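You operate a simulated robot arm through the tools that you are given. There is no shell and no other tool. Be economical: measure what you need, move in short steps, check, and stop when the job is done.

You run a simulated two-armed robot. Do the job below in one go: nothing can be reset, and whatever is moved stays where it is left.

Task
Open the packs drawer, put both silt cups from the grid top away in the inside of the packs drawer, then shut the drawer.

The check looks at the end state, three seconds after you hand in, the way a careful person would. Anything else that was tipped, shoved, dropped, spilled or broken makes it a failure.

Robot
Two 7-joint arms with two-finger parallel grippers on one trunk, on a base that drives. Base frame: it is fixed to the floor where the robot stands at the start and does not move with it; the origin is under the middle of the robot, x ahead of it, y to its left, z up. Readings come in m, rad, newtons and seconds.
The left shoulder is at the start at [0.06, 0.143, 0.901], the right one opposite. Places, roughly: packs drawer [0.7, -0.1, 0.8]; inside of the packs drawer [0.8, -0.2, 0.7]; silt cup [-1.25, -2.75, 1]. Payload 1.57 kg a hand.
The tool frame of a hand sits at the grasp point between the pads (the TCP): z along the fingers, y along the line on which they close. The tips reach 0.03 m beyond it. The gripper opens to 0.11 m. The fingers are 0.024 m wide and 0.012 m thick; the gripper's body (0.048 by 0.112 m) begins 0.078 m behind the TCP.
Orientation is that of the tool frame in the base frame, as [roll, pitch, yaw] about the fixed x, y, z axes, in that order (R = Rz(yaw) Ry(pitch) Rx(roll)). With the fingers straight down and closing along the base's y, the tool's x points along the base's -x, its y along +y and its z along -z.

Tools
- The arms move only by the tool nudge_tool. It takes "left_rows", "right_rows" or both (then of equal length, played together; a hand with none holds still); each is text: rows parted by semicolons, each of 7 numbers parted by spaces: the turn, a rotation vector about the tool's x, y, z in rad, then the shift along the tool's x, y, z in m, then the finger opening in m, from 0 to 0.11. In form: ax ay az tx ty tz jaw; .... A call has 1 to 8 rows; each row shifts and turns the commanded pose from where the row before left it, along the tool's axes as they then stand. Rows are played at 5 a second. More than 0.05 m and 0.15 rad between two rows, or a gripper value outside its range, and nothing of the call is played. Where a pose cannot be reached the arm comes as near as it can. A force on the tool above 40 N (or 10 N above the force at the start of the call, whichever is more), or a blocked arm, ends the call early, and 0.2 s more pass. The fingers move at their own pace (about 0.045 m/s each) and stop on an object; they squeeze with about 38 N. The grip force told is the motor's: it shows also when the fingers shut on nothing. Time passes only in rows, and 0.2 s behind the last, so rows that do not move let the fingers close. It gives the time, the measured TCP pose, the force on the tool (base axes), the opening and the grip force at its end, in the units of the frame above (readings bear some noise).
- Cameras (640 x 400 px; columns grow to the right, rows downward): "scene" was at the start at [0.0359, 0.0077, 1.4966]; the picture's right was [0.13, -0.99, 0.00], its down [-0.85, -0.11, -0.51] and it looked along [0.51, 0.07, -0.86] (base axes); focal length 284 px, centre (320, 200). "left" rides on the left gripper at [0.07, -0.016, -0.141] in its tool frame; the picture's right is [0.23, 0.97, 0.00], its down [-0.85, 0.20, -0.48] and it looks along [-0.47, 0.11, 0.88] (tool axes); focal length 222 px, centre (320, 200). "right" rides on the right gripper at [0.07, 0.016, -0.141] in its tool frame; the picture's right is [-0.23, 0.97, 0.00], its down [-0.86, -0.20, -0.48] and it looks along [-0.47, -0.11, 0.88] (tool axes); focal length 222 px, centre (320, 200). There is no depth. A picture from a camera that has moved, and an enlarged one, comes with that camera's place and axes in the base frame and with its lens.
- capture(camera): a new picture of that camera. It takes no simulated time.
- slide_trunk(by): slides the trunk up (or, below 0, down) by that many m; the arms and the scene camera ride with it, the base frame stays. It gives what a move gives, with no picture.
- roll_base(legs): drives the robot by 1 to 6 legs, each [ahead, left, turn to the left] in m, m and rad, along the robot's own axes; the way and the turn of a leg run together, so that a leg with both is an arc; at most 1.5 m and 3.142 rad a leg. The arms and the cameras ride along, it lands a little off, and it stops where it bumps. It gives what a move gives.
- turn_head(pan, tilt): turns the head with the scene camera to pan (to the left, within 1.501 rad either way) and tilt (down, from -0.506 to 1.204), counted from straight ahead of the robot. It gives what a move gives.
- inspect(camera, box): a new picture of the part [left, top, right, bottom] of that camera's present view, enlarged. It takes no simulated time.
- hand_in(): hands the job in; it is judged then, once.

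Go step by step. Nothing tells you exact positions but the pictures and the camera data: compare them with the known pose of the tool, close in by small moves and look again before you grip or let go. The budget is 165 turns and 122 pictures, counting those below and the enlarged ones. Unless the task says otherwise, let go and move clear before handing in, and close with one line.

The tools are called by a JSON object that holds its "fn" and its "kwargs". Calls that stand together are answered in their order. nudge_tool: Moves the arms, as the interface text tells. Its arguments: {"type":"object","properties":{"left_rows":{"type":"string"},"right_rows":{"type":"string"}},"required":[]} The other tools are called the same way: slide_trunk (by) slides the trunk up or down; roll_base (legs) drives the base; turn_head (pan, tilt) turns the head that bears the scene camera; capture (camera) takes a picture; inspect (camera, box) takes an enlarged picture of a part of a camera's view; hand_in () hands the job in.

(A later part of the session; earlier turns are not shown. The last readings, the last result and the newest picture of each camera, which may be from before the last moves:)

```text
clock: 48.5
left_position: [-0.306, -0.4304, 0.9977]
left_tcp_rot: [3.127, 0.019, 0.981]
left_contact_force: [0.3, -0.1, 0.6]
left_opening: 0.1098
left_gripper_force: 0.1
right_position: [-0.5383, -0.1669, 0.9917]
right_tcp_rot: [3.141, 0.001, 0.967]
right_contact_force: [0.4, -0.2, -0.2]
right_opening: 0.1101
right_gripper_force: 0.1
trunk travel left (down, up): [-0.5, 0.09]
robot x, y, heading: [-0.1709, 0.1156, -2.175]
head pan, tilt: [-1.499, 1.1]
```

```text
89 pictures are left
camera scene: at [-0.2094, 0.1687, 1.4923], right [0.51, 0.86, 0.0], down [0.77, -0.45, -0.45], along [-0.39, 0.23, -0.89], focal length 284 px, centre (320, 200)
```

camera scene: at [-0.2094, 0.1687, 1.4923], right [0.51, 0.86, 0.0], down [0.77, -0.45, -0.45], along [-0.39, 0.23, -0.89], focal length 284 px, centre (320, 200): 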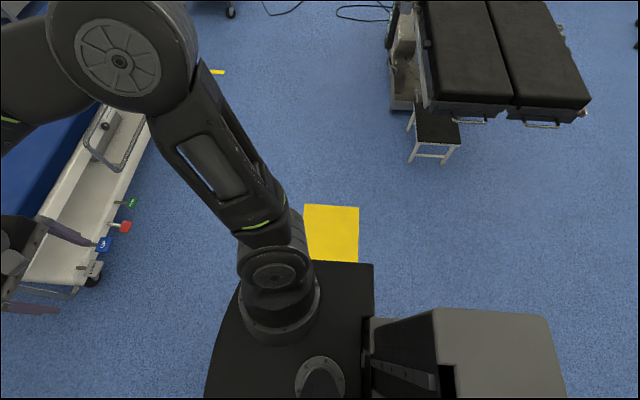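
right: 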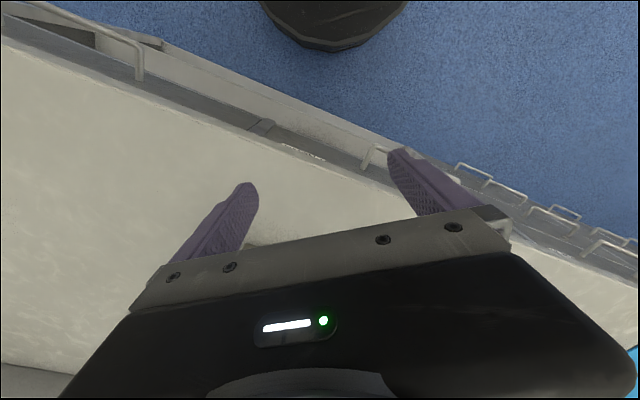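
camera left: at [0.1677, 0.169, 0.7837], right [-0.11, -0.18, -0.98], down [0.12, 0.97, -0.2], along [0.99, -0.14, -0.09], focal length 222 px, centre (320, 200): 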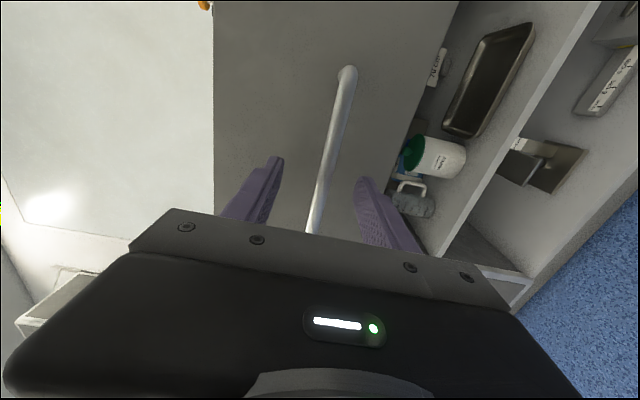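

The yellow patch is only a floor marking; my own rear box had touched the heavy table, which looks unmoved. I drive diagonally into the corridor, keeping my rear clear of the open drawer.

{"fn": "roll_base", "kwargs": {"legs": [[0.62, 0.2, -0.01], [0.12, 0.12, 0]]}}

{"fn": "turn_head", "kwargs": {"pan": 0, "tilt": 0.8}}

{"fn": "capture", "kwargs": {"camera": "scene"}}

```text
clock: 53.1
left_position: [-0.4659, -1.2134, 0.9965]
left_tcp_rot: [3.13, 0.018, 0.967]
left_contact_force: [0.0, -0.9, -0.1]
left_opening: 0.1098
left_gripper_force: 0.0
right_position: [-0.6936, -0.9462, 0.9923]
right_tcp_rot: [3.141, 0.0, 0.954]
right_contact_force: [0.9, -0.6, -0.3]
right_opening: 0.1102
right_gripper_force: 0.0
trunk travel left (down, up): [-0.5, 0.09]
robot x, y, heading: [-0.3214, -0.672, -2.193]
head pan, tilt: [-1.499, 1.1]
```

```text
clock: 54.7
left_position: [-0.4671, -1.2121, 0.9973]
left_tcp_rot: [3.128, 0.018, 0.965]
left_contact_force: [-0.2, -0.1, 0.3]
left_opening: 0.11
left_gripper_force: 0.0
right_position: [-0.6943, -0.9446, 0.9921]
right_tcp_rot: [-3.141, 0.002, 0.951]
right_contact_force: [0.1, 0.2, -0.3]
right_opening: 0.11
right_gripper_force: 0.1
trunk travel left (down, up): [-0.5, 0.09]
robot x, y, heading: [-0.319, -0.6677, -2.188]
head pan, tilt: [0.0, 0.799]
```

```text
88 pictures are left
camera scene: at [-0.3534, -0.713, 1.514], right [-0.81, 0.58, 0.0], down [0.42, 0.58, -0.7], along [-0.4, -0.57, -0.72], focal length 284 px, centre (320, 200)
```

scene: 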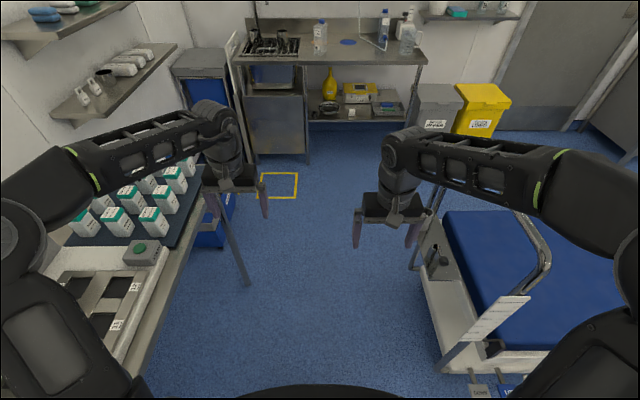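

The corridor is clear and the two cups stand on the sink's grid. I drive on 1.1 m and look at them.

{"fn": "roll_base", "kwargs": {"legs": [[1.1, 0, 0]]}}

{"fn": "turn_head", "kwargs": {"pan": 0.2, "tilt": 0.7}}

{"fn": "capture", "kwargs": {"camera": "scene"}}

```text
clock: 60.3
left_position: [-1.0725, -2.111, 0.9975]
left_tcp_rot: [3.127, 0.018, 0.991]
left_contact_force: [-0.3, -0.3, 0.5]
left_opening: 0.1102
left_gripper_force: 0.0
right_position: [-1.3069, -1.8496, 0.9929]
right_tcp_rot: [3.141, 0.0, 0.977]
right_contact_force: [-0.6, 0.4, 0.2]
right_opening: 0.11
right_gripper_force: 0.1
trunk travel left (down, up): [-0.5, 0.09]
robot x, y, heading: [-0.9461, -1.564, -2.163]
head pan, tilt: [0.0, 0.799]
```

```text
clock: 61.0
left_position: [-1.0735, -2.1109, 0.999]
left_tcp_rot: [3.128, 0.018, 0.991]
left_contact_force: [-0.1, -0.2, -0.6]
left_opening: 0.1099
left_gripper_force: 0.0
right_position: [-1.3066, -1.8485, 0.9917]
right_tcp_rot: [3.141, 0.001, 0.978]
right_contact_force: [0.2, -0.6, 0.4]
right_opening: 0.1102
right_gripper_force: 0.1
trunk travel left (down, up): [-0.5, 0.09]
robot x, y, heading: [-0.9406, -1.5629, -2.166]
head pan, tilt: [0.201, 0.7]
```

```text
87 pictures are left
camera scene: at [-0.96, -1.6213, 1.5222], right [-0.92, 0.38, 0.0], down [0.25, 0.6, -0.76], along [-0.29, -0.71, -0.64], focal length 284 px, centre (320, 200)
```

scene: 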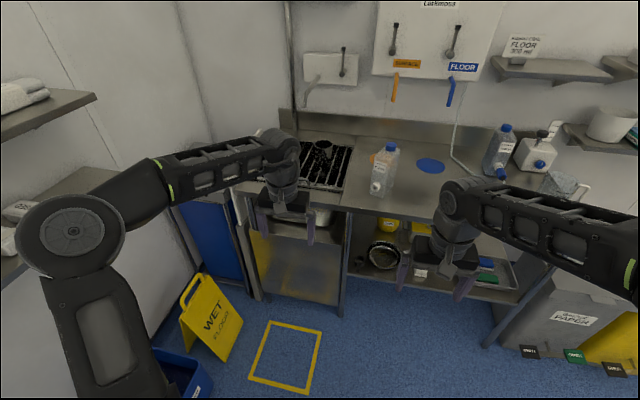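

Cup 2 is clearly seen on the grid; cup 1 is partly behind my left wrist. I zoom in.

{"fn": "inspect", "kwargs": {"camera": "scene", "box": [230, 110, 390, 210]}}

{"fn": "capture", "kwargs": {"camera": "left"}}

```text
4.00 times, centred on (310, 160) of scene
camera zoom: at [-0.96, -1.6213, 1.5222], right [-0.92, 0.38, 0.0], down [0.25, 0.6, -0.76], along [-0.29, -0.71, -0.64], focal length 1138 px, centre (360, 360)
```

zoom: 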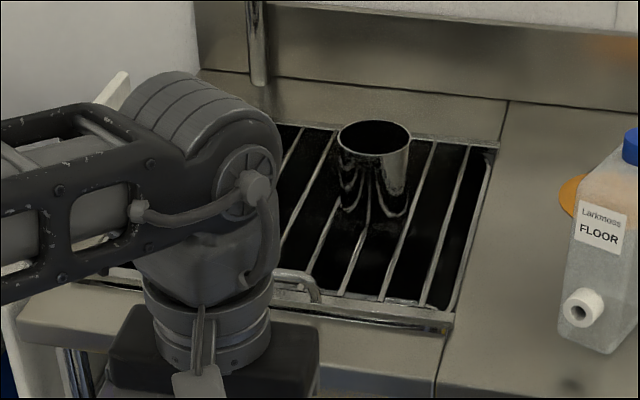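

```text
85 pictures are left
camera left: at [-1.0481, -2.0412, 1.1371], right [0.94, -0.34, 0.01], down [-0.3, -0.81, 0.5], along [-0.16, -0.47, -0.87], focal length 222 px, centre (320, 200)
```

left: 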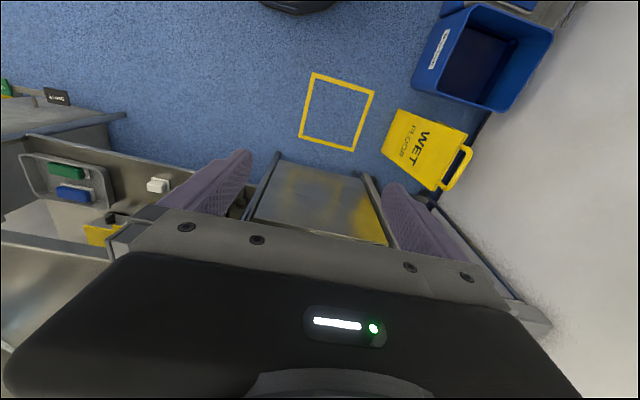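

Cup 2 sits at about [-1.352, -2.549], rim z ≈ 0.97, 7 cm wide, 8 cm tall; a bottle stands to its right. I raise both hands well above everything, then drive diagonally to the sink with a slight left turn.

{"fn": "nudge_tool", "kwargs": {"left_rows": "0 0 0 0 0 -0.04 0.11;0 0 0 0 0 -0.04 0.11;0 0 0 0 0 -0.04 0.11;0 0 0 0 0 -0.04 0.11", "right_rows": "0 0 0 0 0 -0.04 0.11;0 0 0 0 0 -0.04 0.11;0 0 0 0 0 -0.04 0.11;0 0 0 0 0 -0.04 0.11"}}

{"fn": "roll_base", "kwargs": {"legs": [[0.4, 0.21, 0.1]]}}

{"fn": "turn_head", "kwargs": {"pan": 0, "tilt": 0.95}}

{"fn": "capture", "kwargs": {"camera": "scene"}}

{"fn": "capture", "kwargs": {"camera": "left"}}

{"fn": "capture", "kwargs": {"camera": "right"}}

```text
clock: 62.0
left_position: [-1.0667, -2.0962, 1.0812]
left_tcp_rot: [3.127, 0.026, 0.99]
left_contact_force: [-0.1, -0.5, -0.7]
left_opening: 0.11
left_gripper_force: 0.0
left hand out of reach, approached as far as the arm can: row 2, 3, 4
right_position: [-1.3058, -1.8483, 1.0811]
right_tcp_rot: [3.141, 0.0, 0.975]
right_contact_force: [0.0, 0.2, 0.0]
right_opening: 0.1102
right_gripper_force: 0.0
right hand out of reach, approached as far as the arm can: row 3, 4
trunk travel left (down, up): [-0.5, 0.09]
robot x, y, heading: [-0.9407, -1.5671, -2.165]
head pan, tilt: [0.201, 0.7]
```

```text
clock: 64.8
left_position: [-1.0428, -2.5584, 1.0795]
left_tcp_rot: [3.129, 0.023, 1.09]
left_contact_force: [-0.2, -0.7, -0.6]
left_opening: 0.1098
left_gripper_force: 0.0
right_position: [-1.3059, -2.3347, 1.082]
right_tcp_rot: [3.141, 0.001, 1.077]
right_contact_force: [-0.6, -0.2, 0.2]
right_opening: 0.1101
right_gripper_force: 0.0
trunk travel left (down, up): [-0.5, 0.09]
robot x, y, heading: [-0.9713, -2.0154, -2.066]
head pan, tilt: [0.201, 0.7]
```

```text
clock: 65.5
left_position: [-1.0434, -2.5578, 1.0802]
left_tcp_rot: [3.127, 0.025, 1.089]
left_contact_force: [0.5, 0.1, -0.5]
left_opening: 0.1098
left_gripper_force: 0.1
right_position: [-1.3052, -2.3346, 1.0816]
right_tcp_rot: [-3.14, -0.001, 1.075]
right_contact_force: [0.9, 0.2, 0.3]
right_opening: 0.11
right_gripper_force: 0.0
trunk travel left (down, up): [-0.5, 0.09]
robot x, y, heading: [-0.9747, -2.0165, -2.063]
head pan, tilt: [0.0, 0.949]
```

```text
84 pictures are left
camera scene: at [-0.9941, -2.0569, 1.5025], right [-0.88, 0.47, 0.0], down [0.39, 0.72, -0.58], along [-0.28, -0.51, -0.81], focal length 284 px, centre (320, 200)
```

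scene: 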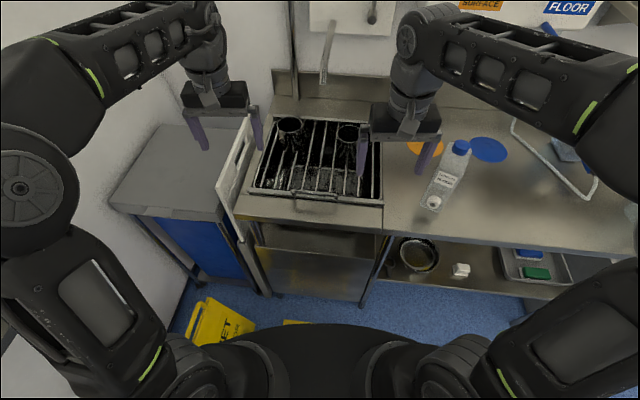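

```text
83 pictures are left
camera left: at [-1.0258, -2.4851, 1.2196], right [0.97, -0.25, 0.01], down [-0.22, -0.84, 0.5], along [-0.12, -0.49, -0.87], focal length 222 px, centre (320, 200)
```

left: 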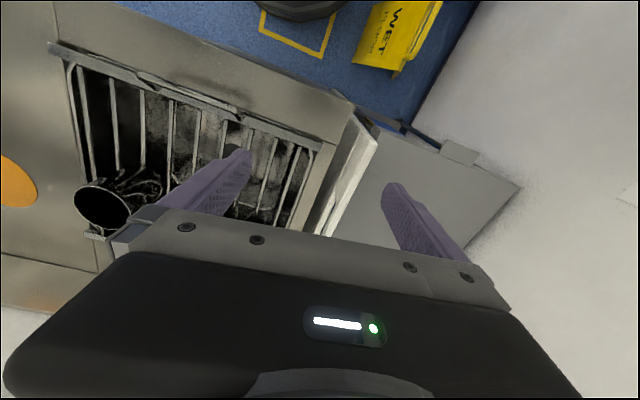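

```text
82 pictures are left
camera right: at [-1.2583, -2.2807, 1.2232], right [0.75, -0.66, 0.0], down [-0.58, -0.66, 0.48], along [-0.32, -0.36, -0.88], focal length 222 px, centre (320, 200)
```

right: 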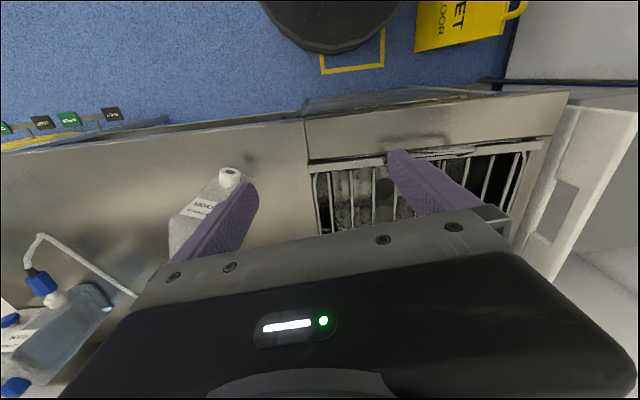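

Both cups are now visible on the grid, between my two hands. I zoom for exact places.

{"fn": "inspect", "kwargs": {"camera": "scene", "box": [240, 95, 400, 215]}}

```text
3.33 times, centred on (320, 155) of scene
camera zoom: at [-0.9941, -2.0569, 1.5025], right [-0.88, 0.47, 0.0], down [0.39, 0.72, -0.58], along [-0.28, -0.51, -0.81], focal length 948 px, centre (320, 350)
```

zoom: 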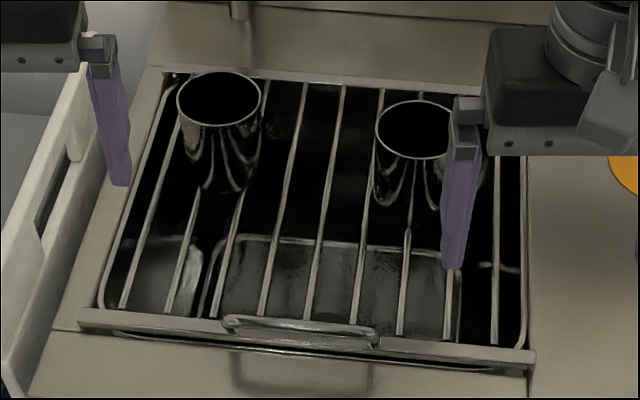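

Rims: cup 1 ≈ [-1.230, -2.669, 0.966], cup 2 ≈ [-1.357, -2.556, 0.966]. I raise the trunk for reach, then move the left hand above cup 1.

{"fn": "slide_trunk", "kwargs": {"by": 0.085}}

{"fn": "nudge_tool", "kwargs": {"left_rows": "0 0 0 -0.03 -0.019 0.01 0.11;0 0 0 -0.03 -0.019 0.01 0.11;0 0 0 -0.03 -0.019 0.02 0.11;0 0 0 -0.03 -0.019 0.02 0.11;0 0 0 -0.033 -0.019 0.025 0.11;0 0 0 -0.032 -0.019 0.025 0.11;0 0 0 0 0 0.02 0.11;0 0 0 0 0 0 0.11"}}

{"fn": "capture", "kwargs": {"camera": "scene"}}

{"fn": "capture", "kwargs": {"camera": "left"}}

```text
clock: 66.7
left_position: [-1.0438, -2.5574, 1.1655]
left_tcp_rot: [3.128, 0.024, 1.089]
left_contact_force: [-0.1, 0.0, 0.5]
left_opening: 0.11
left_gripper_force: 0.1
right_position: [-1.3054, -2.3347, 1.1662]
right_tcp_rot: [3.141, -0.001, 1.076]
right_contact_force: [0.8, 0.2, -1.3]
right_opening: 0.11
right_gripper_force: 0.1
trunk travel left (down, up): [-0.585, 0.005]
robot x, y, heading: [-0.9716, -2.0172, -2.067]
head pan, tilt: [0.0, 0.949]
```

```text
clock: 68.5
left_position: [-1.2092, -2.6462, 1.0102]
left_tcp_rot: [3.127, 0.024, 1.088]
left_contact_force: [-0.3, -0.4, -0.5]
left_opening: 0.1101
left_gripper_force: 0.1
left hand out of reach, approached as far as the arm can: row 2, 3, 4, 5, 6
right_position: [-1.3043, -2.3337, 1.1669]
right_tcp_rot: [-3.141, -0.001, 1.075]
right_contact_force: [-0.3, 0.6, -0.3]
right_opening: 0.1098
right_gripper_force: 0.2
trunk travel left (down, up): [-0.585, 0.005]
robot x, y, heading: [-0.9729, -2.0203, -2.065]
head pan, tilt: [0.0, 0.949]
```

```text
80 pictures are left
camera scene: at [-0.9946, -2.0566, 1.5875], right [-0.88, 0.48, 0.0], down [0.39, 0.72, -0.58], along [-0.28, -0.51, -0.81], focal length 284 px, centre (320, 200)
```

scene: 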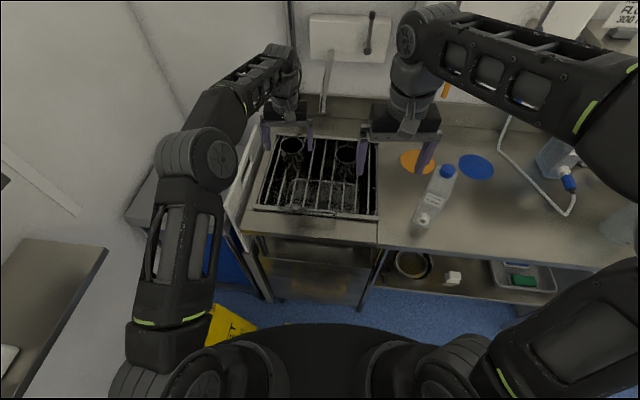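

```text
79 pictures are left
camera left: at [-1.1912, -2.5735, 1.1493], right [0.97, -0.25, 0.01], down [-0.22, -0.84, 0.5], along [-0.12, -0.49, -0.86], focal length 222 px, centre (320, 200)
```

left: 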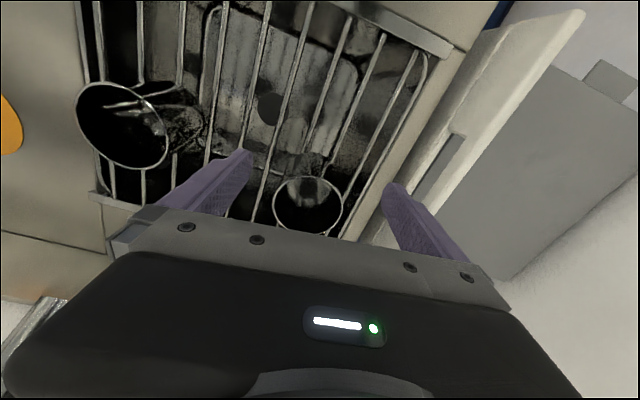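

Cup 1 lies between the finger lines, ~3.5 cm further ahead. I move forward, then check before lowering.

{"fn": "nudge_tool", "kwargs": {"left_rows": "0 0 0 -0.02 -0.003 0 0.11;0 0 0 -0.015 -0.002 0.01 0.11;0 0 0 0 0 0 0.11"}}

{"fn": "capture", "kwargs": {"camera": "left"}}

{"fn": "inspect", "kwargs": {"camera": "scene", "box": [220, 95, 400, 215]}}

```text
clock: 69.3
left_position: [-1.2181, -2.6584, 0.9942]
left_tcp_rot: [3.13, 0.031, 1.089]
left_contact_force: [0.3, 0.2, -0.8]
left_opening: 0.11
left_gripper_force: 0.1
left hand out of reach, approached as far as the arm can: row 1, 2
right_position: [-1.3061, -2.3347, 1.167]
right_tcp_rot: [3.141, 0.001, 1.074]
right_contact_force: [0.1, 0.3, 0.3]
right_opening: 0.1099
right_gripper_force: 0.1
trunk travel left (down, up): [-0.585, 0.005]
robot x, y, heading: [-0.9716, -2.0199, -2.069]
head pan, tilt: [0.0, 0.949]
```

```text
78 pictures are left
camera left: at [-1.1998, -2.5865, 1.1344], right [0.97, -0.25, 0.01], down [-0.22, -0.83, 0.51], along [-0.12, -0.49, -0.86], focal length 222 px, centre (320, 200)
```

left: 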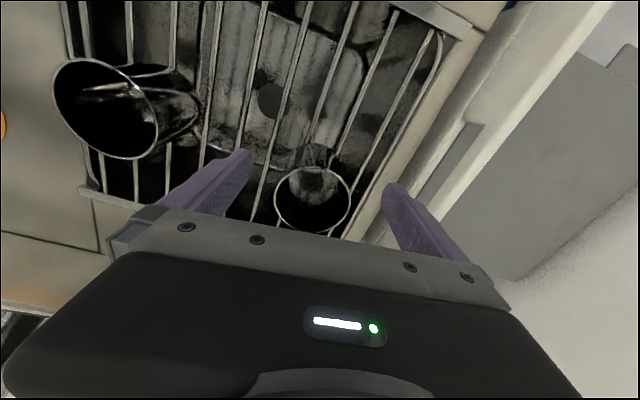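

```text
3.33 times, centred on (310, 155) of scene
camera zoom: at [-0.9943, -2.0565, 1.5875], right [-0.88, 0.48, 0.0], down [0.39, 0.72, -0.58], along [-0.28, -0.51, -0.81], focal length 948 px, centre (353, 350)
```

zoom: 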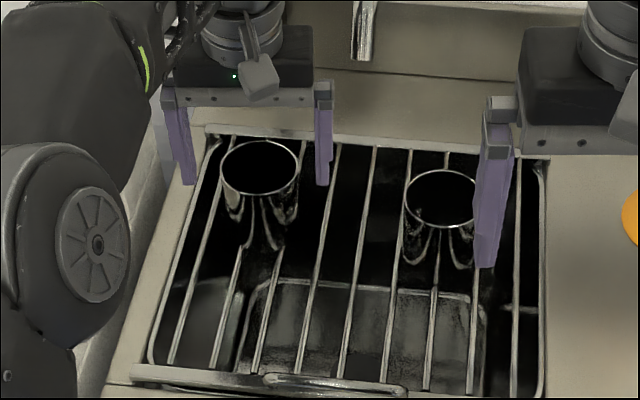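

The arm is at its reach limit, 2.5 cm short; fingers straddle the cup evenly. I drive the base ahead by 2.5 cm, with room left before the sink.

{"fn": "roll_base", "kwargs": {"legs": [[0.025, 0, 0]]}}

{"fn": "capture", "kwargs": {"camera": "left"}}

```text
clock: 70.1
left_position: [-1.2308, -2.6835, 0.9934]
left_tcp_rot: [3.13, 0.026, 1.089]
left_contact_force: [0.0, -0.3, 0.0]
left_opening: 0.11
left_gripper_force: 0.0
right_position: [-1.3184, -2.3569, 1.1649]
right_tcp_rot: [3.141, 0.001, 1.075]
right_contact_force: [-0.9, 0.3, -0.5]
right_opening: 0.1101
right_gripper_force: 0.1
trunk travel left (down, up): [-0.585, 0.005]
robot x, y, heading: [-0.9844, -2.0385, -2.066]
head pan, tilt: [0.0, 0.949]
```

```text
76 pictures are left
camera left: at [-1.2124, -2.6097, 1.1333], right [0.97, -0.25, 0.01], down [-0.22, -0.84, 0.5], along [-0.12, -0.49, -0.86], focal length 222 px, centre (320, 200)
```

left: 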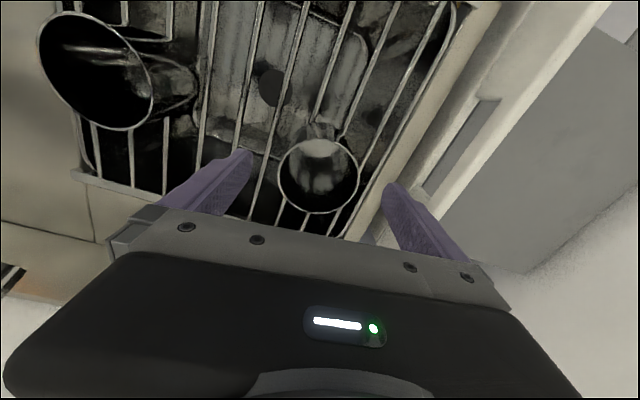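

The TCP is centred over cup 1. I lower to z ≈ 0.938 with the fingers slightly narrowed and close.

{"fn": "nudge_tool", "kwargs": {"left_rows": "0 0 0 0 0 0 0.096;0 0 0 0 0 0.02 0.096;0 0 0 0 0 0.02 0.096;0 0 0 0 0 0.015 0.096;0 0 0 0 0 0 0.096"}}

{"fn": "capture", "kwargs": {"camera": "left"}}

{"fn": "inspect", "kwargs": {"camera": "scene", "box": [220, 75, 400, 195]}}

```text
clock: 71.3
left_position: [-1.2316, -2.6842, 0.9402]
left_tcp_rot: [3.129, 0.029, 1.09]
left_contact_force: [0.0, 0.4, 0.1]
left_opening: 0.096
left_gripper_force: 0.0
right_position: [-1.3175, -2.3556, 1.1673]
right_tcp_rot: [3.14, -0.001, 1.076]
right_contact_force: [0.3, -0.9, -0.2]
right_opening: 0.11
right_gripper_force: 0.1
trunk travel left (down, up): [-0.585, 0.005]
robot x, y, heading: [-0.9842, -2.0391, -2.068]
head pan, tilt: [0.0, 0.949]
```

```text
75 pictures are left
camera left: at [-1.2124, -2.6107, 1.0779], right [0.97, -0.25, 0.01], down [-0.22, -0.83, 0.51], along [-0.12, -0.49, -0.86], focal length 222 px, centre (320, 200)
```

left: 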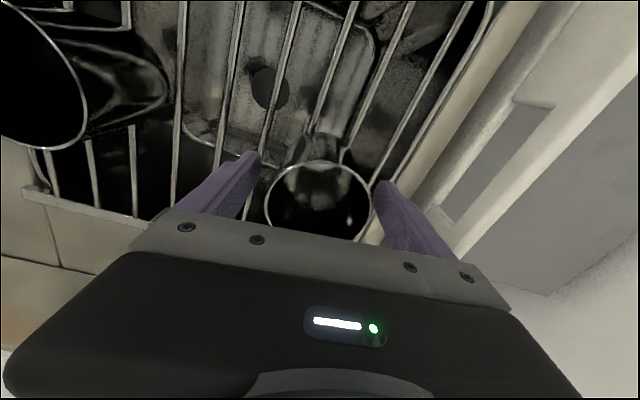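

```text
3.33 times, centred on (310, 135) of scene
camera zoom: at [-1.0061, -2.0785, 1.5875], right [-0.88, 0.48, 0.0], down [0.39, 0.72, -0.58], along [-0.28, -0.51, -0.81], focal length 948 px, centre (353, 417)
```

zoom: 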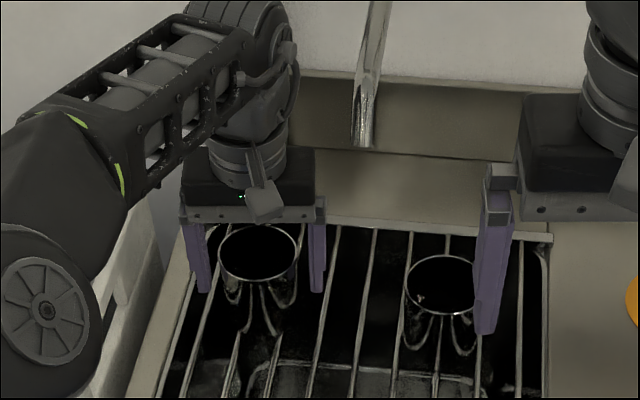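

The fingers straddle the cup cleanly. I close and lift slightly.

{"fn": "nudge_tool", "kwargs": {"left_rows": "0 0 0 0 0 0 0.05;0 0 0 0 0 0 0.05;0 0 0 0 0 0 0.05;0 0 0 0 0 0 0.05;0 0 0 0 0 0 0.05;0 0 0 0 0 -0.015 0.05;0 0 0 0 0 -0.015 0.05;0 0 0 0 0 0 0.05"}}

{"fn": "inspect", "kwargs": {"camera": "scene", "box": [220, 75, 400, 195]}}

```text
clock: 73.1
left_position: [-1.2305, -2.683, 0.9705]
left_tcp_rot: [3.131, 0.031, 1.089]
left_contact_force: [-0.2, -0.3, 1.8]
left_opening: 0.0716
left_gripper_force: 24.6
right_position: [-1.3169, -2.355, 1.1667]
right_tcp_rot: [3.141, 0.002, 1.075]
right_contact_force: [0.0, 0.4, -0.5]
right_opening: 0.1098
right_gripper_force: 0.1
trunk travel left (down, up): [-0.585, 0.005]
robot x, y, heading: [-0.9849, -2.0382, -2.069]
head pan, tilt: [0.0, 0.949]
```

```text
3.33 times, centred on (310, 135) of scene
camera zoom: at [-1.0058, -2.0785, 1.5875], right [-0.88, 0.48, 0.0], down [0.39, 0.72, -0.58], along [-0.28, -0.51, -0.81], focal length 948 px, centre (353, 417)
```

zoom: 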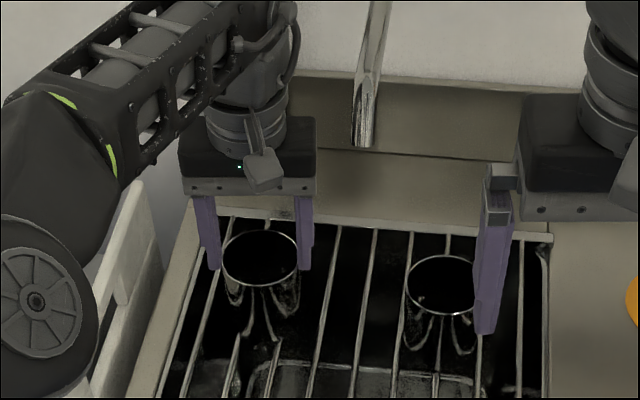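

It's unclear whether the cup rose with the fingers. I check with the left camera.

{"fn": "capture", "kwargs": {"camera": "left"}}

{"fn": "inspect", "kwargs": {"camera": "scene", "box": [265, 120, 345, 180]}}

```text
72 pictures are left
camera left: at [-1.2134, -2.609, 1.1097], right [0.97, -0.25, 0.01], down [-0.22, -0.83, 0.51], along [-0.12, -0.49, -0.86], focal length 222 px, centre (320, 200)
```

left: 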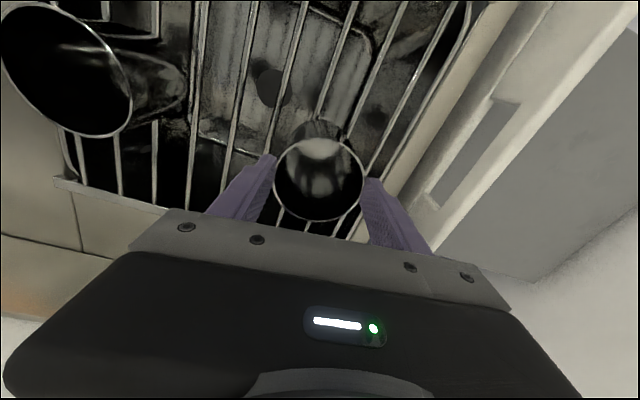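

```text
6.67 times, centred on (305, 150) of scene
camera zoom: at [-1.0058, -2.0785, 1.5875], right [-0.88, 0.48, 0.0], down [0.39, 0.72, -0.58], along [-0.28, -0.51, -0.81], focal length 1896 px, centre (420, 533)
```

zoom: 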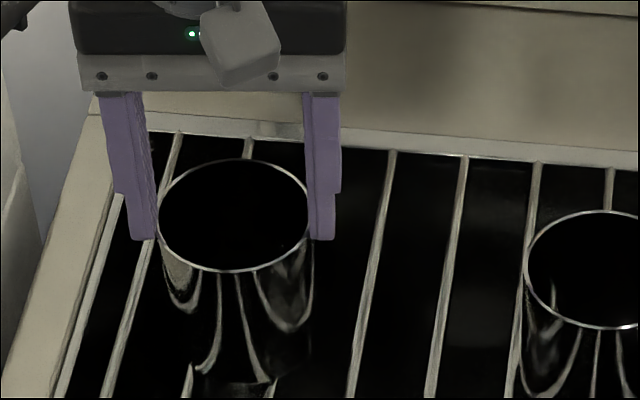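

The cup slipped: the fingers rose but it stayed on the grid. I go back down a bit lower, squeeze fully (jaw 0), wait and lift slowly.

{"fn": "nudge_tool", "kwargs": {"left_rows": "0 0 0 0 0 0 0.096;0 0 0 0 0 0 0.096;0 0 0 0 0 0.02 0.096;0 0 0 0 0 0.018 0.096;0 0 0 0 0 0 0.096"}}

{"fn": "nudge_tool", "kwargs": {"left_rows": "0 0 0 0 0 0 0;0 0 0 0 0 0 0;0 0 0 0 0 0 0;0 0 0 0 0 0 0;0 0 0 0 0 0 0;0 0 0 0 0 0 0"}}

{"fn": "capture", "kwargs": {"camera": "left"}}

```text
clock: 74.3
left_position: [-1.231, -2.6851, 0.9323]
left_tcp_rot: [3.129, 0.03, 1.091]
left_contact_force: [0.5, -0.4, -0.1]
left_opening: 0.0959
left_gripper_force: 0.0
right_position: [-1.3174, -2.356, 1.1671]
right_tcp_rot: [-3.14, 0.0, 1.074]
right_contact_force: [0.5, -0.2, 0.1]
right_opening: 0.1097
right_gripper_force: 0.1
trunk travel left (down, up): [-0.585, 0.005]
robot x, y, heading: [-0.9821, -2.039, -2.065]
head pan, tilt: [0.0, 0.949]
```

```text
clock: 75.7
left_position: [-1.2319, -2.684, 0.9323]
left_tcp_rot: [3.129, 0.029, 1.089]
left_contact_force: [0.7, 0.4, 0.9]
left_opening: 0.0712
left_gripper_force: 38.2
right_position: [-1.3164, -2.3556, 1.1671]
right_tcp_rot: [-3.141, 0.0, 1.076]
right_contact_force: [0.1, -0.1, -0.8]
right_opening: 0.11
right_gripper_force: 0.1
trunk travel left (down, up): [-0.585, 0.005]
robot x, y, heading: [-0.9795, -2.0397, -2.065]
head pan, tilt: [0.0, 0.949]
```

```text
70 pictures are left
camera left: at [-1.2137, -2.6107, 1.0719], right [0.97, -0.25, 0.01], down [-0.22, -0.83, 0.51], along [-0.12, -0.49, -0.86], focal length 222 px, centre (320, 200)
```

left: 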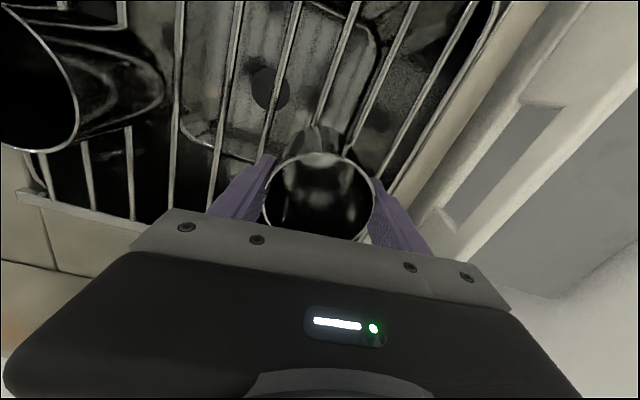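

Now at 38 N. I lift by 2 cm in small steps and compare.

{"fn": "nudge_tool", "kwargs": {"left_rows": "0 0 0 0 0 -0.005 0;0 0 0 0 0 -0.005 0;0 0 0 0 0 -0.005 0;0 0 0 0 0 -0.005 0;0 0 0 0 0 -0.005 0;0 0 0 0 0 -0.005 0"}}

{"fn": "capture", "kwargs": {"camera": "left"}}

```text
clock: 77.1
left_position: [-1.2309, -2.684, 0.9626]
left_tcp_rot: [3.129, 0.027, 1.087]
left_contact_force: [0.7, 0.2, -0.4]
left_opening: 0.0711
left_gripper_force: 38.0
right_position: [-1.3167, -2.3564, 1.1674]
right_tcp_rot: [3.141, -0.001, 1.075]
right_contact_force: [0.0, 0.0, 0.0]
right_opening: 0.1101
right_gripper_force: 0.1
trunk travel left (down, up): [-0.585, 0.005]
robot x, y, heading: [-0.9849, -2.0372, -2.064]
head pan, tilt: [0.0, 0.949]
```

```text
69 pictures are left
camera left: at [-1.2129, -2.61, 1.1019], right [0.97, -0.25, 0.01], down [-0.22, -0.83, 0.5], along [-0.12, -0.49, -0.86], focal length 222 px, centre (320, 200)
```

left: 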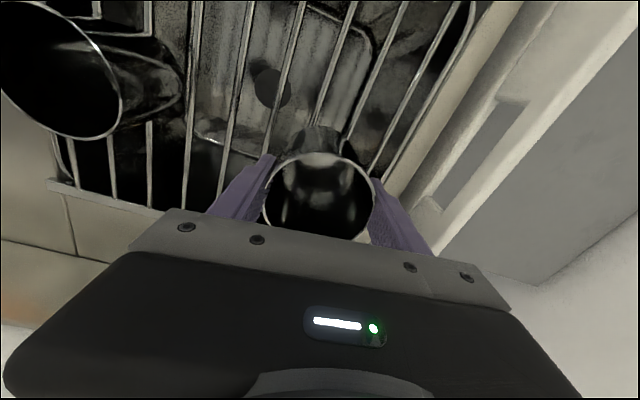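

The cup now rises with the grip. I lift further and draw the left hand back towards me.

{"fn": "nudge_tool", "kwargs": {"left_rows": "0 0 0 0 0 -0.02 0;0 0 0 0.01 0 -0.02 0;0 0 0 0.02 0 -0.02 0;0 0 0 0.03 0 -0.02 0;0 0 0 0.03 0.01 -0.02 0;0 0 0 0.03 0.02 -0.01 0;0 0 0 0.03 0.02 -0.01 0;0 0 0 0.02 0.01 0 0"}}

{"fn": "capture", "kwargs": {"camera": "scene"}}

{"fn": "capture", "kwargs": {"camera": "right"}}

```text
clock: 78.9
left_position: [-1.0991, -2.5549, 1.0796]
left_tcp_rot: [3.13, 0.028, 1.088]
left_contact_force: [-0.4, -1.0, -1.0]
left_opening: 0.0711
left_gripper_force: 38.2
right_position: [-1.3172, -2.3556, 1.1673]
right_tcp_rot: [3.141, 0.001, 1.074]
right_contact_force: [0.1, -1.2, 0.3]
right_opening: 0.1097
right_gripper_force: 0.1
trunk travel left (down, up): [-0.585, 0.005]
robot x, y, heading: [-0.9882, -2.0385, -2.069]
head pan, tilt: [0.0, 0.949]
```

```text
68 pictures are left
camera scene: at [-1.0055, -2.0786, 1.5875], right [-0.88, 0.48, 0.0], down [0.39, 0.72, -0.58], along [-0.28, -0.51, -0.81], focal length 284 px, centre (320, 200)
```

scene: 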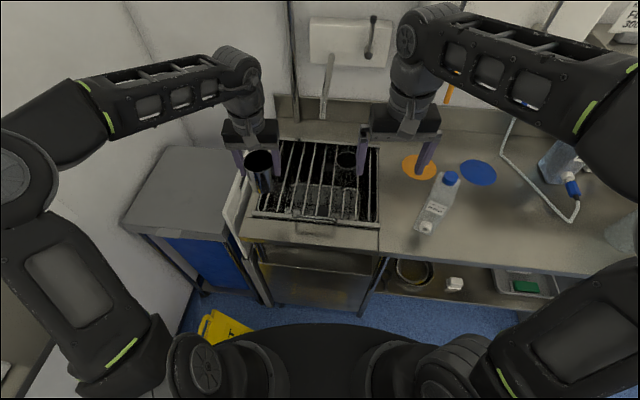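

```text
67 pictures are left
camera right: at [-1.2698, -2.3024, 1.3083], right [0.75, -0.66, 0.0], down [-0.58, -0.66, 0.48], along [-0.32, -0.36, -0.88], focal length 222 px, centre (320, 200)
```

right: 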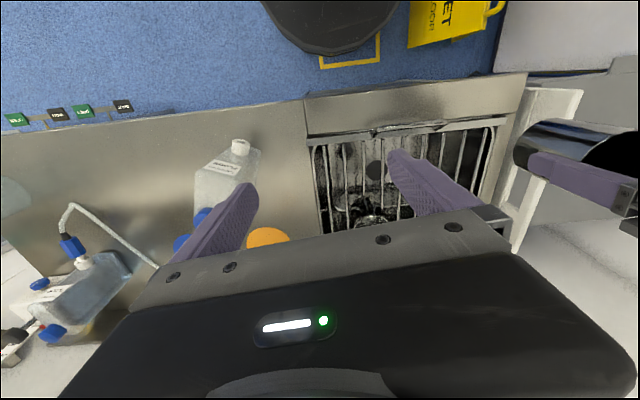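

Cup 1 is held at the left. Now the right hand goes above cup 2 in the same way.

{"fn": "nudge_tool", "kwargs": {"right_rows": "0 0 0 -0.03 0.01 0.01 0.11;0 0 0 -0.03 0.01 0.015 0.11;0 0 0 -0.03 0.01 0.02 0.11;0 0 0 -0.03 0.01 0.02 0.11;0 0 0 -0.03 0.01 0.02 0.11;0 0 0 -0.03 0.01 0.02 0.11;0 0 0 -0.015 0.004 0.02 0.11;0 0 0 0 0 0.015 0.11"}}

{"fn": "capture", "kwargs": {"camera": "right"}}

{"fn": "inspect", "kwargs": {"camera": "scene", "box": [240, 75, 440, 208]}}

```text
clock: 80.7
left_position: [-1.0983, -2.5545, 1.0805]
left_tcp_rot: [3.128, 0.028, 1.089]
left_contact_force: [0.7, 0.5, -1.2]
left_opening: 0.0711
left_gripper_force: 37.8
right_position: [-1.3532, -2.5591, 1.0282]
right_tcp_rot: [3.141, 0.002, 1.076]
right_contact_force: [-0.1, 0.5, -0.5]
right_opening: 0.1102
right_gripper_force: 0.0
trunk travel left (down, up): [-0.585, 0.005]
robot x, y, heading: [-0.9871, -2.0364, -2.066]
head pan, tilt: [0.0, 0.949]
```

```text
66 pictures are left
camera right: at [-1.3059, -2.5063, 1.1685], right [0.75, -0.66, 0.0], down [-0.58, -0.66, 0.48], along [-0.32, -0.36, -0.88], focal length 222 px, centre (320, 200)
```

right: 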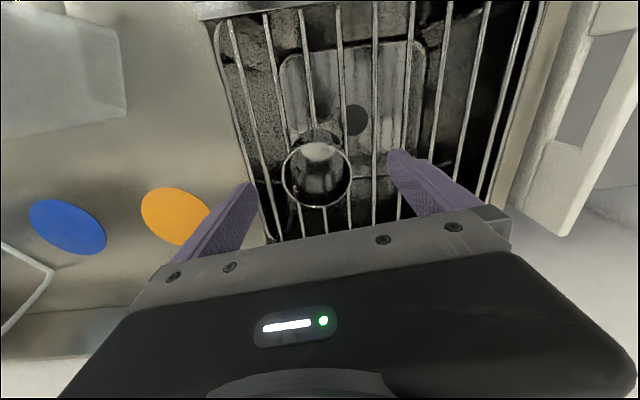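

```text
3.01 times, centred on (340, 142) of scene
camera zoom: at [-1.0059, -2.0789, 1.5875], right [-0.88, 0.48, 0.0], down [0.39, 0.72, -0.58], along [-0.28, -0.51, -0.81], focal length 855 px, centre (260, 376)
```

zoom: 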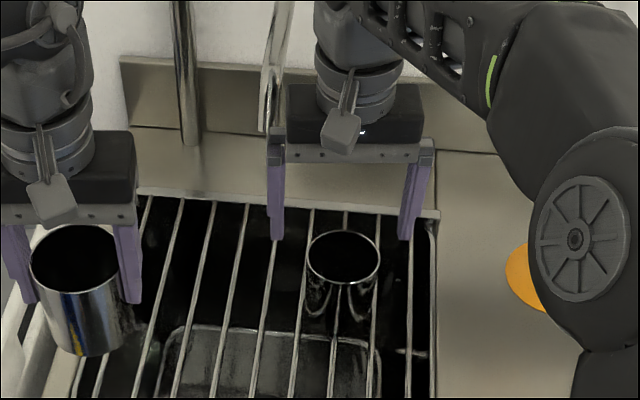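

Cup 2 is almost centred; I correct 1 cm, narrow the fingers and lower, then look.

{"fn": "nudge_tool", "kwargs": {"right_rows": "0 0 0 -0.010 -0.006 0 0.098;0 0 0 0 0 0.02 0.098;0 0 0 0 0 0.025 0.098;0 0 0 0 0 0.025 0.098;0 0 0 0 0 0.025 0.098;0 0 0 0 0 0 0.098"}}

{"fn": "capture", "kwargs": {"camera": "right"}}

{"fn": "inspect", "kwargs": {"camera": "scene", "box": [240, 75, 440, 208]}}

```text
clock: 82.1
left_position: [-1.0985, -2.5554, 1.0792]
left_tcp_rot: [3.129, 0.028, 1.089]
left_contact_force: [0.1, 0.7, -1.4]
left_opening: 0.0707
left_gripper_force: 38.0
right_position: [-1.3639, -2.5644, 0.9335]
right_tcp_rot: [-3.14, 0.001, 1.075]
right_contact_force: [0.5, 0.6, 0.0]
right_opening: 0.0979
right_gripper_force: 0.0
trunk travel left (down, up): [-0.585, 0.005]
robot x, y, heading: [-0.9837, -2.0385, -2.065]
head pan, tilt: [0.0, 0.949]
```

```text
64 pictures are left
camera right: at [-1.3164, -2.5108, 1.075], right [0.75, -0.66, 0.0], down [-0.58, -0.66, 0.48], along [-0.32, -0.36, -0.88], focal length 222 px, centre (320, 200)
```

right: 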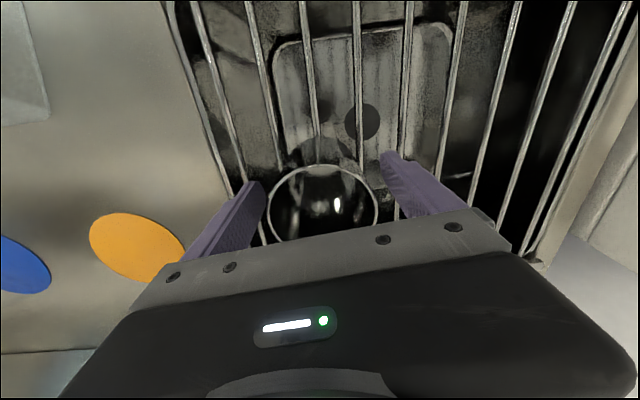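

```text
3.01 times, centred on (340, 142) of scene
camera zoom: at [-1.0058, -2.0786, 1.5875], right [-0.88, 0.48, 0.0], down [0.39, 0.72, -0.58], along [-0.28, -0.51, -0.81], focal length 855 px, centre (260, 376)
```

zoom: 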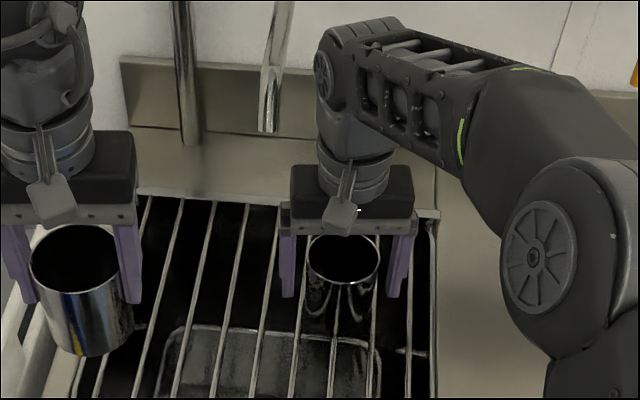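

The cup is between the fingers. I close fully and lift slowly.

{"fn": "nudge_tool", "kwargs": {"right_rows": "0 0 0 0 0 0 0;0 0 0 0 0 0 0;0 0 0 0 0 0 0;0 0 0 0 0 0 0;0 0 0 0 0 0 0;0 0 0 0 0 0 0"}}

{"fn": "nudge_tool", "kwargs": {"right_rows": "0 0 0 0 0 -0.005 0;0 0 0 0 0 -0.005 0;0 0 0 0 0 -0.01 0;0 0 0 0 0 -0.02 0;0 0 0 0 0 -0.02 0;0 0 0 0 0 -0.02 0;0 0 0 0 0 -0.02 0"}}

{"fn": "capture", "kwargs": {"camera": "right"}}

{"fn": "capture", "kwargs": {"camera": "scene"}}

```text
clock: 83.5
left_position: [-1.0983, -2.5564, 1.0798]
left_tcp_rot: [3.128, 0.028, 1.089]
left_contact_force: [-0.3, -0.3, -1.4]
left_opening: 0.0709
left_gripper_force: 38.0
right_position: [-1.3637, -2.5636, 0.9342]
right_tcp_rot: [-3.14, 0.001, 1.075]
right_contact_force: [-0.1, 0.6, 0.2]
right_opening: 0.0743
right_gripper_force: 37.8
trunk travel left (down, up): [-0.585, 0.005]
robot x, y, heading: [-0.9887, -2.0417, -2.065]
head pan, tilt: [0.0, 0.949]
```

```text
clock: 85.1
left_position: [-1.0982, -2.5556, 1.0809]
left_tcp_rot: [3.13, 0.027, 1.088]
left_contact_force: [-0.7, 0.5, -1.3]
left_opening: 0.0707
left_gripper_force: 38.4
right_position: [-1.3611, -2.5647, 1.0339]
right_tcp_rot: [3.141, -0.001, 1.077]
right_contact_force: [-0.1, -0.4, -1.4]
right_opening: 0.0742
right_gripper_force: 37.8
trunk travel left (down, up): [-0.585, 0.005]
robot x, y, heading: [-0.9821, -2.0395, -2.068]
head pan, tilt: [0.0, 0.949]
```

```text
62 pictures are left
camera right: at [-1.3146, -2.5114, 1.1752], right [0.75, -0.66, 0.0], down [-0.58, -0.66, 0.48], along [-0.32, -0.36, -0.88], focal length 222 px, centre (320, 200)
```

right: 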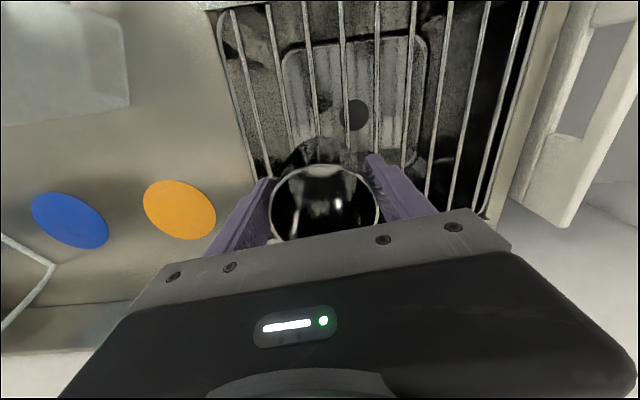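

```text
61 pictures are left
camera scene: at [-1.0059, -2.0788, 1.5875], right [-0.88, 0.48, 0.0], down [0.39, 0.72, -0.58], along [-0.28, -0.51, -0.81], focal length 284 px, centre (320, 200)
```

scene: 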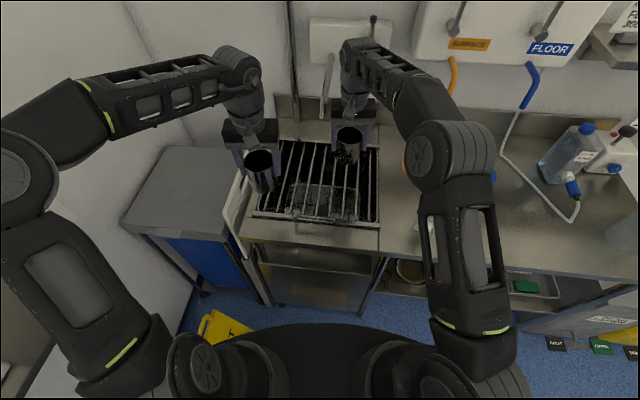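

Both cups are held. I retract the right hand along its incoming path, staying high over the bottle.

{"fn": "nudge_tool", "kwargs": {"right_rows": "0 0 0 0.01 0 -0.02 0;0 0 0 0.02 -0.008 -0.02 0;0 0 0 0.03 -0.01 -0.02 0;0 0 0 0.03 -0.01 -0.02 0;0 0 0 0.03 -0.01 -0.02 0;0 0 0 0.03 -0.01 -0.015 0;0 0 0 0.03 -0.01 -0.01 0;0 0 0 0 0 0 0"}}

{"fn": "roll_base", "kwargs": {"legs": [[-0.43, -0.22, -0.121]]}}

{"fn": "capture", "kwargs": {"camera": "scene"}}

```text
clock: 86.9
left_position: [-1.0989, -2.5565, 1.0795]
left_tcp_rot: [3.129, 0.028, 1.089]
left_contact_force: [0.6, -1.0, -1.4]
left_opening: 0.0706
left_gripper_force: 37.8
right_position: [-1.3283, -2.3769, 1.1576]
right_tcp_rot: [-3.141, -0.003, 1.076]
right_contact_force: [-0.4, 0.2, -0.5]
right_opening: 0.0739
right_gripper_force: 37.7
trunk travel left (down, up): [-0.585, 0.005]
robot x, y, heading: [-0.9859, -2.038, -2.066]
head pan, tilt: [0.0, 0.949]
```

```text
clock: 89.8
left_position: [-1.1221, -2.0662, 1.0801]
left_tcp_rot: [3.13, 0.028, 0.983]
left_contact_force: [0.3, 0.3, -1.5]
left_opening: 0.0705
left_gripper_force: 38.0
right_position: [-1.3308, -1.8644, 1.1584]
right_tcp_rot: [3.141, 0.001, 0.971]
right_contact_force: [-0.1, 1.0, -1.6]
right_opening: 0.0739
right_gripper_force: 37.8
trunk travel left (down, up): [-0.585, 0.005]
robot x, y, heading: [-0.9527, -1.5718, -2.172]
head pan, tilt: [0.0, 0.949]
```

```text
60 pictures are left
camera scene: at [-0.9799, -1.6023, 1.5875], right [-0.82, 0.57, 0.0], down [0.46, 0.67, -0.58], along [-0.33, -0.48, -0.81], focal length 284 px, centre (320, 200)
```

scene: 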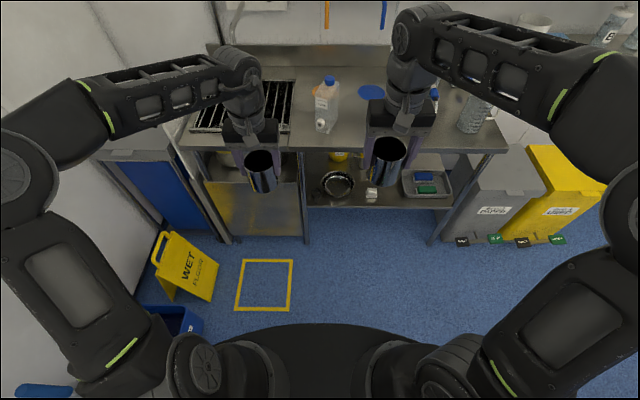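

Both cups held upright and nothing else moved. I back along the corridor the way I came.

{"fn": "roll_base", "kwargs": {"legs": [[-1.1, 0.0, -0.015]]}}

{"fn": "capture", "kwargs": {"camera": "scene"}}

```text
clock: 95.4
left_position: [-0.5033, -1.1647, 1.0798]
left_tcp_rot: [3.13, 0.026, 0.996]
left_contact_force: [0.5, 1.2, -1.6]
left_opening: 0.0703
left_gripper_force: 37.8
right_position: [-0.7161, -0.9656, 1.1585]
right_tcp_rot: [3.141, 0.001, 0.982]
right_contact_force: [0.6, 0.8, -0.9]
right_opening: 0.0739
right_gripper_force: 37.9
trunk travel left (down, up): [-0.585, 0.005]
robot x, y, heading: [-0.3447, -0.6659, -2.166]
head pan, tilt: [0.0, 0.949]
```

```text
59 pictures are left
camera scene: at [-0.3674, -0.6993, 1.5875], right [-0.83, 0.56, 0.0], down [0.45, 0.68, -0.58], along [-0.32, -0.48, -0.81], focal length 284 px, centre (320, 200)
```

scene: 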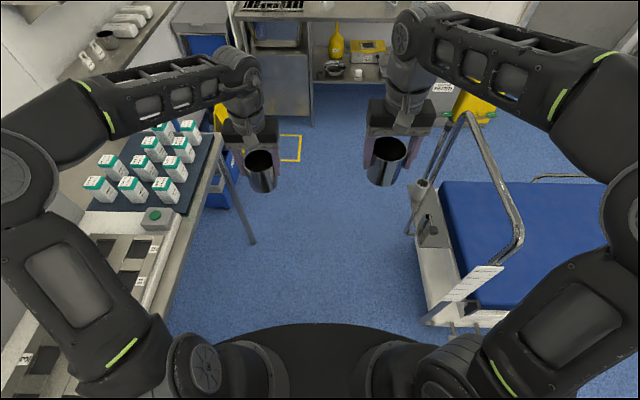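

All clear still. I reverse diagonally out of the corridor, my rear passing free of the open drawer.

{"fn": "roll_base", "kwargs": {"legs": [[-0.12, -0.13, -0.021], [-0.62, -0.2, 0]]}}

{"fn": "turn_head", "kwargs": {"pan": 1.4, "tilt": 0.8}}

{"fn": "capture", "kwargs": {"camera": "scene"}}

```text
clock: 100.1
left_position: [-0.3624, -0.3621, 1.0795]
left_tcp_rot: [3.13, 0.029, 0.98]
left_contact_force: [0.5, -0.3, -1.3]
left_opening: 0.0696
left_gripper_force: 37.4
right_position: [-0.5727, -0.1608, 1.1583]
right_tcp_rot: [3.141, 0.0, 0.968]
right_contact_force: [-1.2, 0.5, -0.9]
right_opening: 0.0736
right_gripper_force: 38.2
trunk travel left (down, up): [-0.585, 0.005]
robot x, y, heading: [-0.1944, 0.1381, -2.173]
head pan, tilt: [0.0, 0.949]
```

```text
clock: 101.6
left_position: [-0.3614, -0.3629, 1.0805]
left_tcp_rot: [3.129, 0.028, 0.982]
left_contact_force: [-0.2, 0.1, -1.8]
left_opening: 0.0697
left_gripper_force: 38.1
right_position: [-0.572, -0.1598, 1.1591]
right_tcp_rot: [3.141, 0.0, 0.968]
right_contact_force: [-0.2, 0.4, -1.0]
right_opening: 0.0735
right_gripper_force: 38.2
trunk travel left (down, up): [-0.585, 0.005]
robot x, y, heading: [-0.1943, 0.136, -2.175]
head pan, tilt: [1.4, 0.799]
```

```text
58 pictures are left
camera scene: at [-0.121, 0.1046, 1.599], right [-0.7, -0.72, 0.0], down [-0.51, 0.5, -0.7], along [0.5, -0.49, -0.72], focal length 284 px, centre (320, 200)
```

scene: 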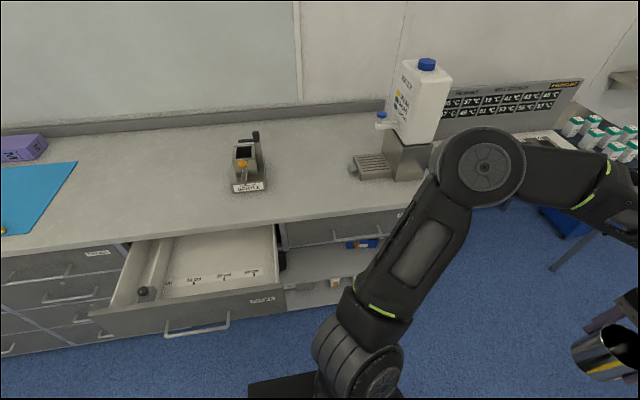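

I am beside the open drawer, clear all round. I turn left to face it.

{"fn": "roll_base", "kwargs": {"legs": [[0, 0.03, 0], [0, 0, 0.8], [0, 0, 0.757]]}}

{"fn": "turn_head", "kwargs": {"pan": 0.1, "tilt": 0.95}}

{"fn": "capture", "kwargs": {"camera": "scene"}}

```text
clock: 106.5
left_position: [0.3218, -0.075, 1.0804]
left_tcp_rot: [3.129, 0.029, 2.5]
left_contact_force: [1.1, 0.4, -1.6]
left_opening: 0.0695
left_gripper_force: 37.8
right_position: [0.1097, -0.2724, 1.1581]
right_tcp_rot: [-3.141, -0.001, 2.485]
right_contact_force: [-0.8, -0.2, -1.6]
right_opening: 0.0732
right_gripper_force: 38.5
trunk travel left (down, up): [-0.585, 0.005]
robot x, y, heading: [-0.1687, 0.1185, -0.658]
head pan, tilt: [1.4, 0.799]
```

```text
clock: 108.0
left_position: [0.3216, -0.0747, 1.0793]
left_tcp_rot: [3.129, 0.027, 2.499]
left_contact_force: [-1.4, 0.2, -1.8]
left_opening: 0.0697
left_gripper_force: 37.8
right_position: [0.1085, -0.2727, 1.1584]
right_tcp_rot: [-3.14, -0.002, 2.486]
right_contact_force: [0.5, 0.2, -1.1]
right_opening: 0.0732
right_gripper_force: 38.0
trunk travel left (down, up): [-0.585, 0.005]
robot x, y, heading: [-0.1661, 0.1203, -0.655]
head pan, tilt: [0.099, 0.949]
```

```text
57 pictures are left
camera scene: at [-0.1318, 0.0989, 1.5875], right [-0.53, -0.85, 0.0], down [-0.69, 0.43, -0.58], along [0.49, -0.31, -0.81], focal length 284 px, centre (320, 200)
```

scene: 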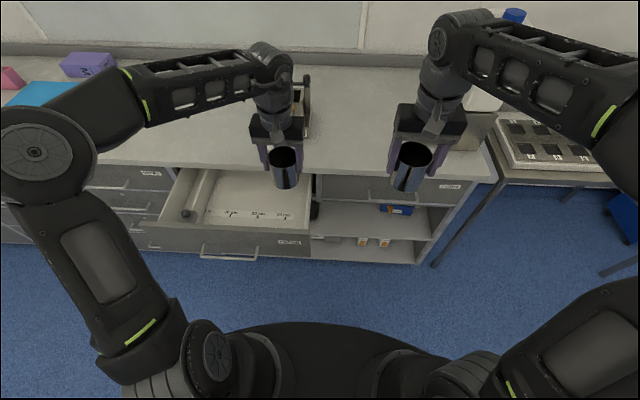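

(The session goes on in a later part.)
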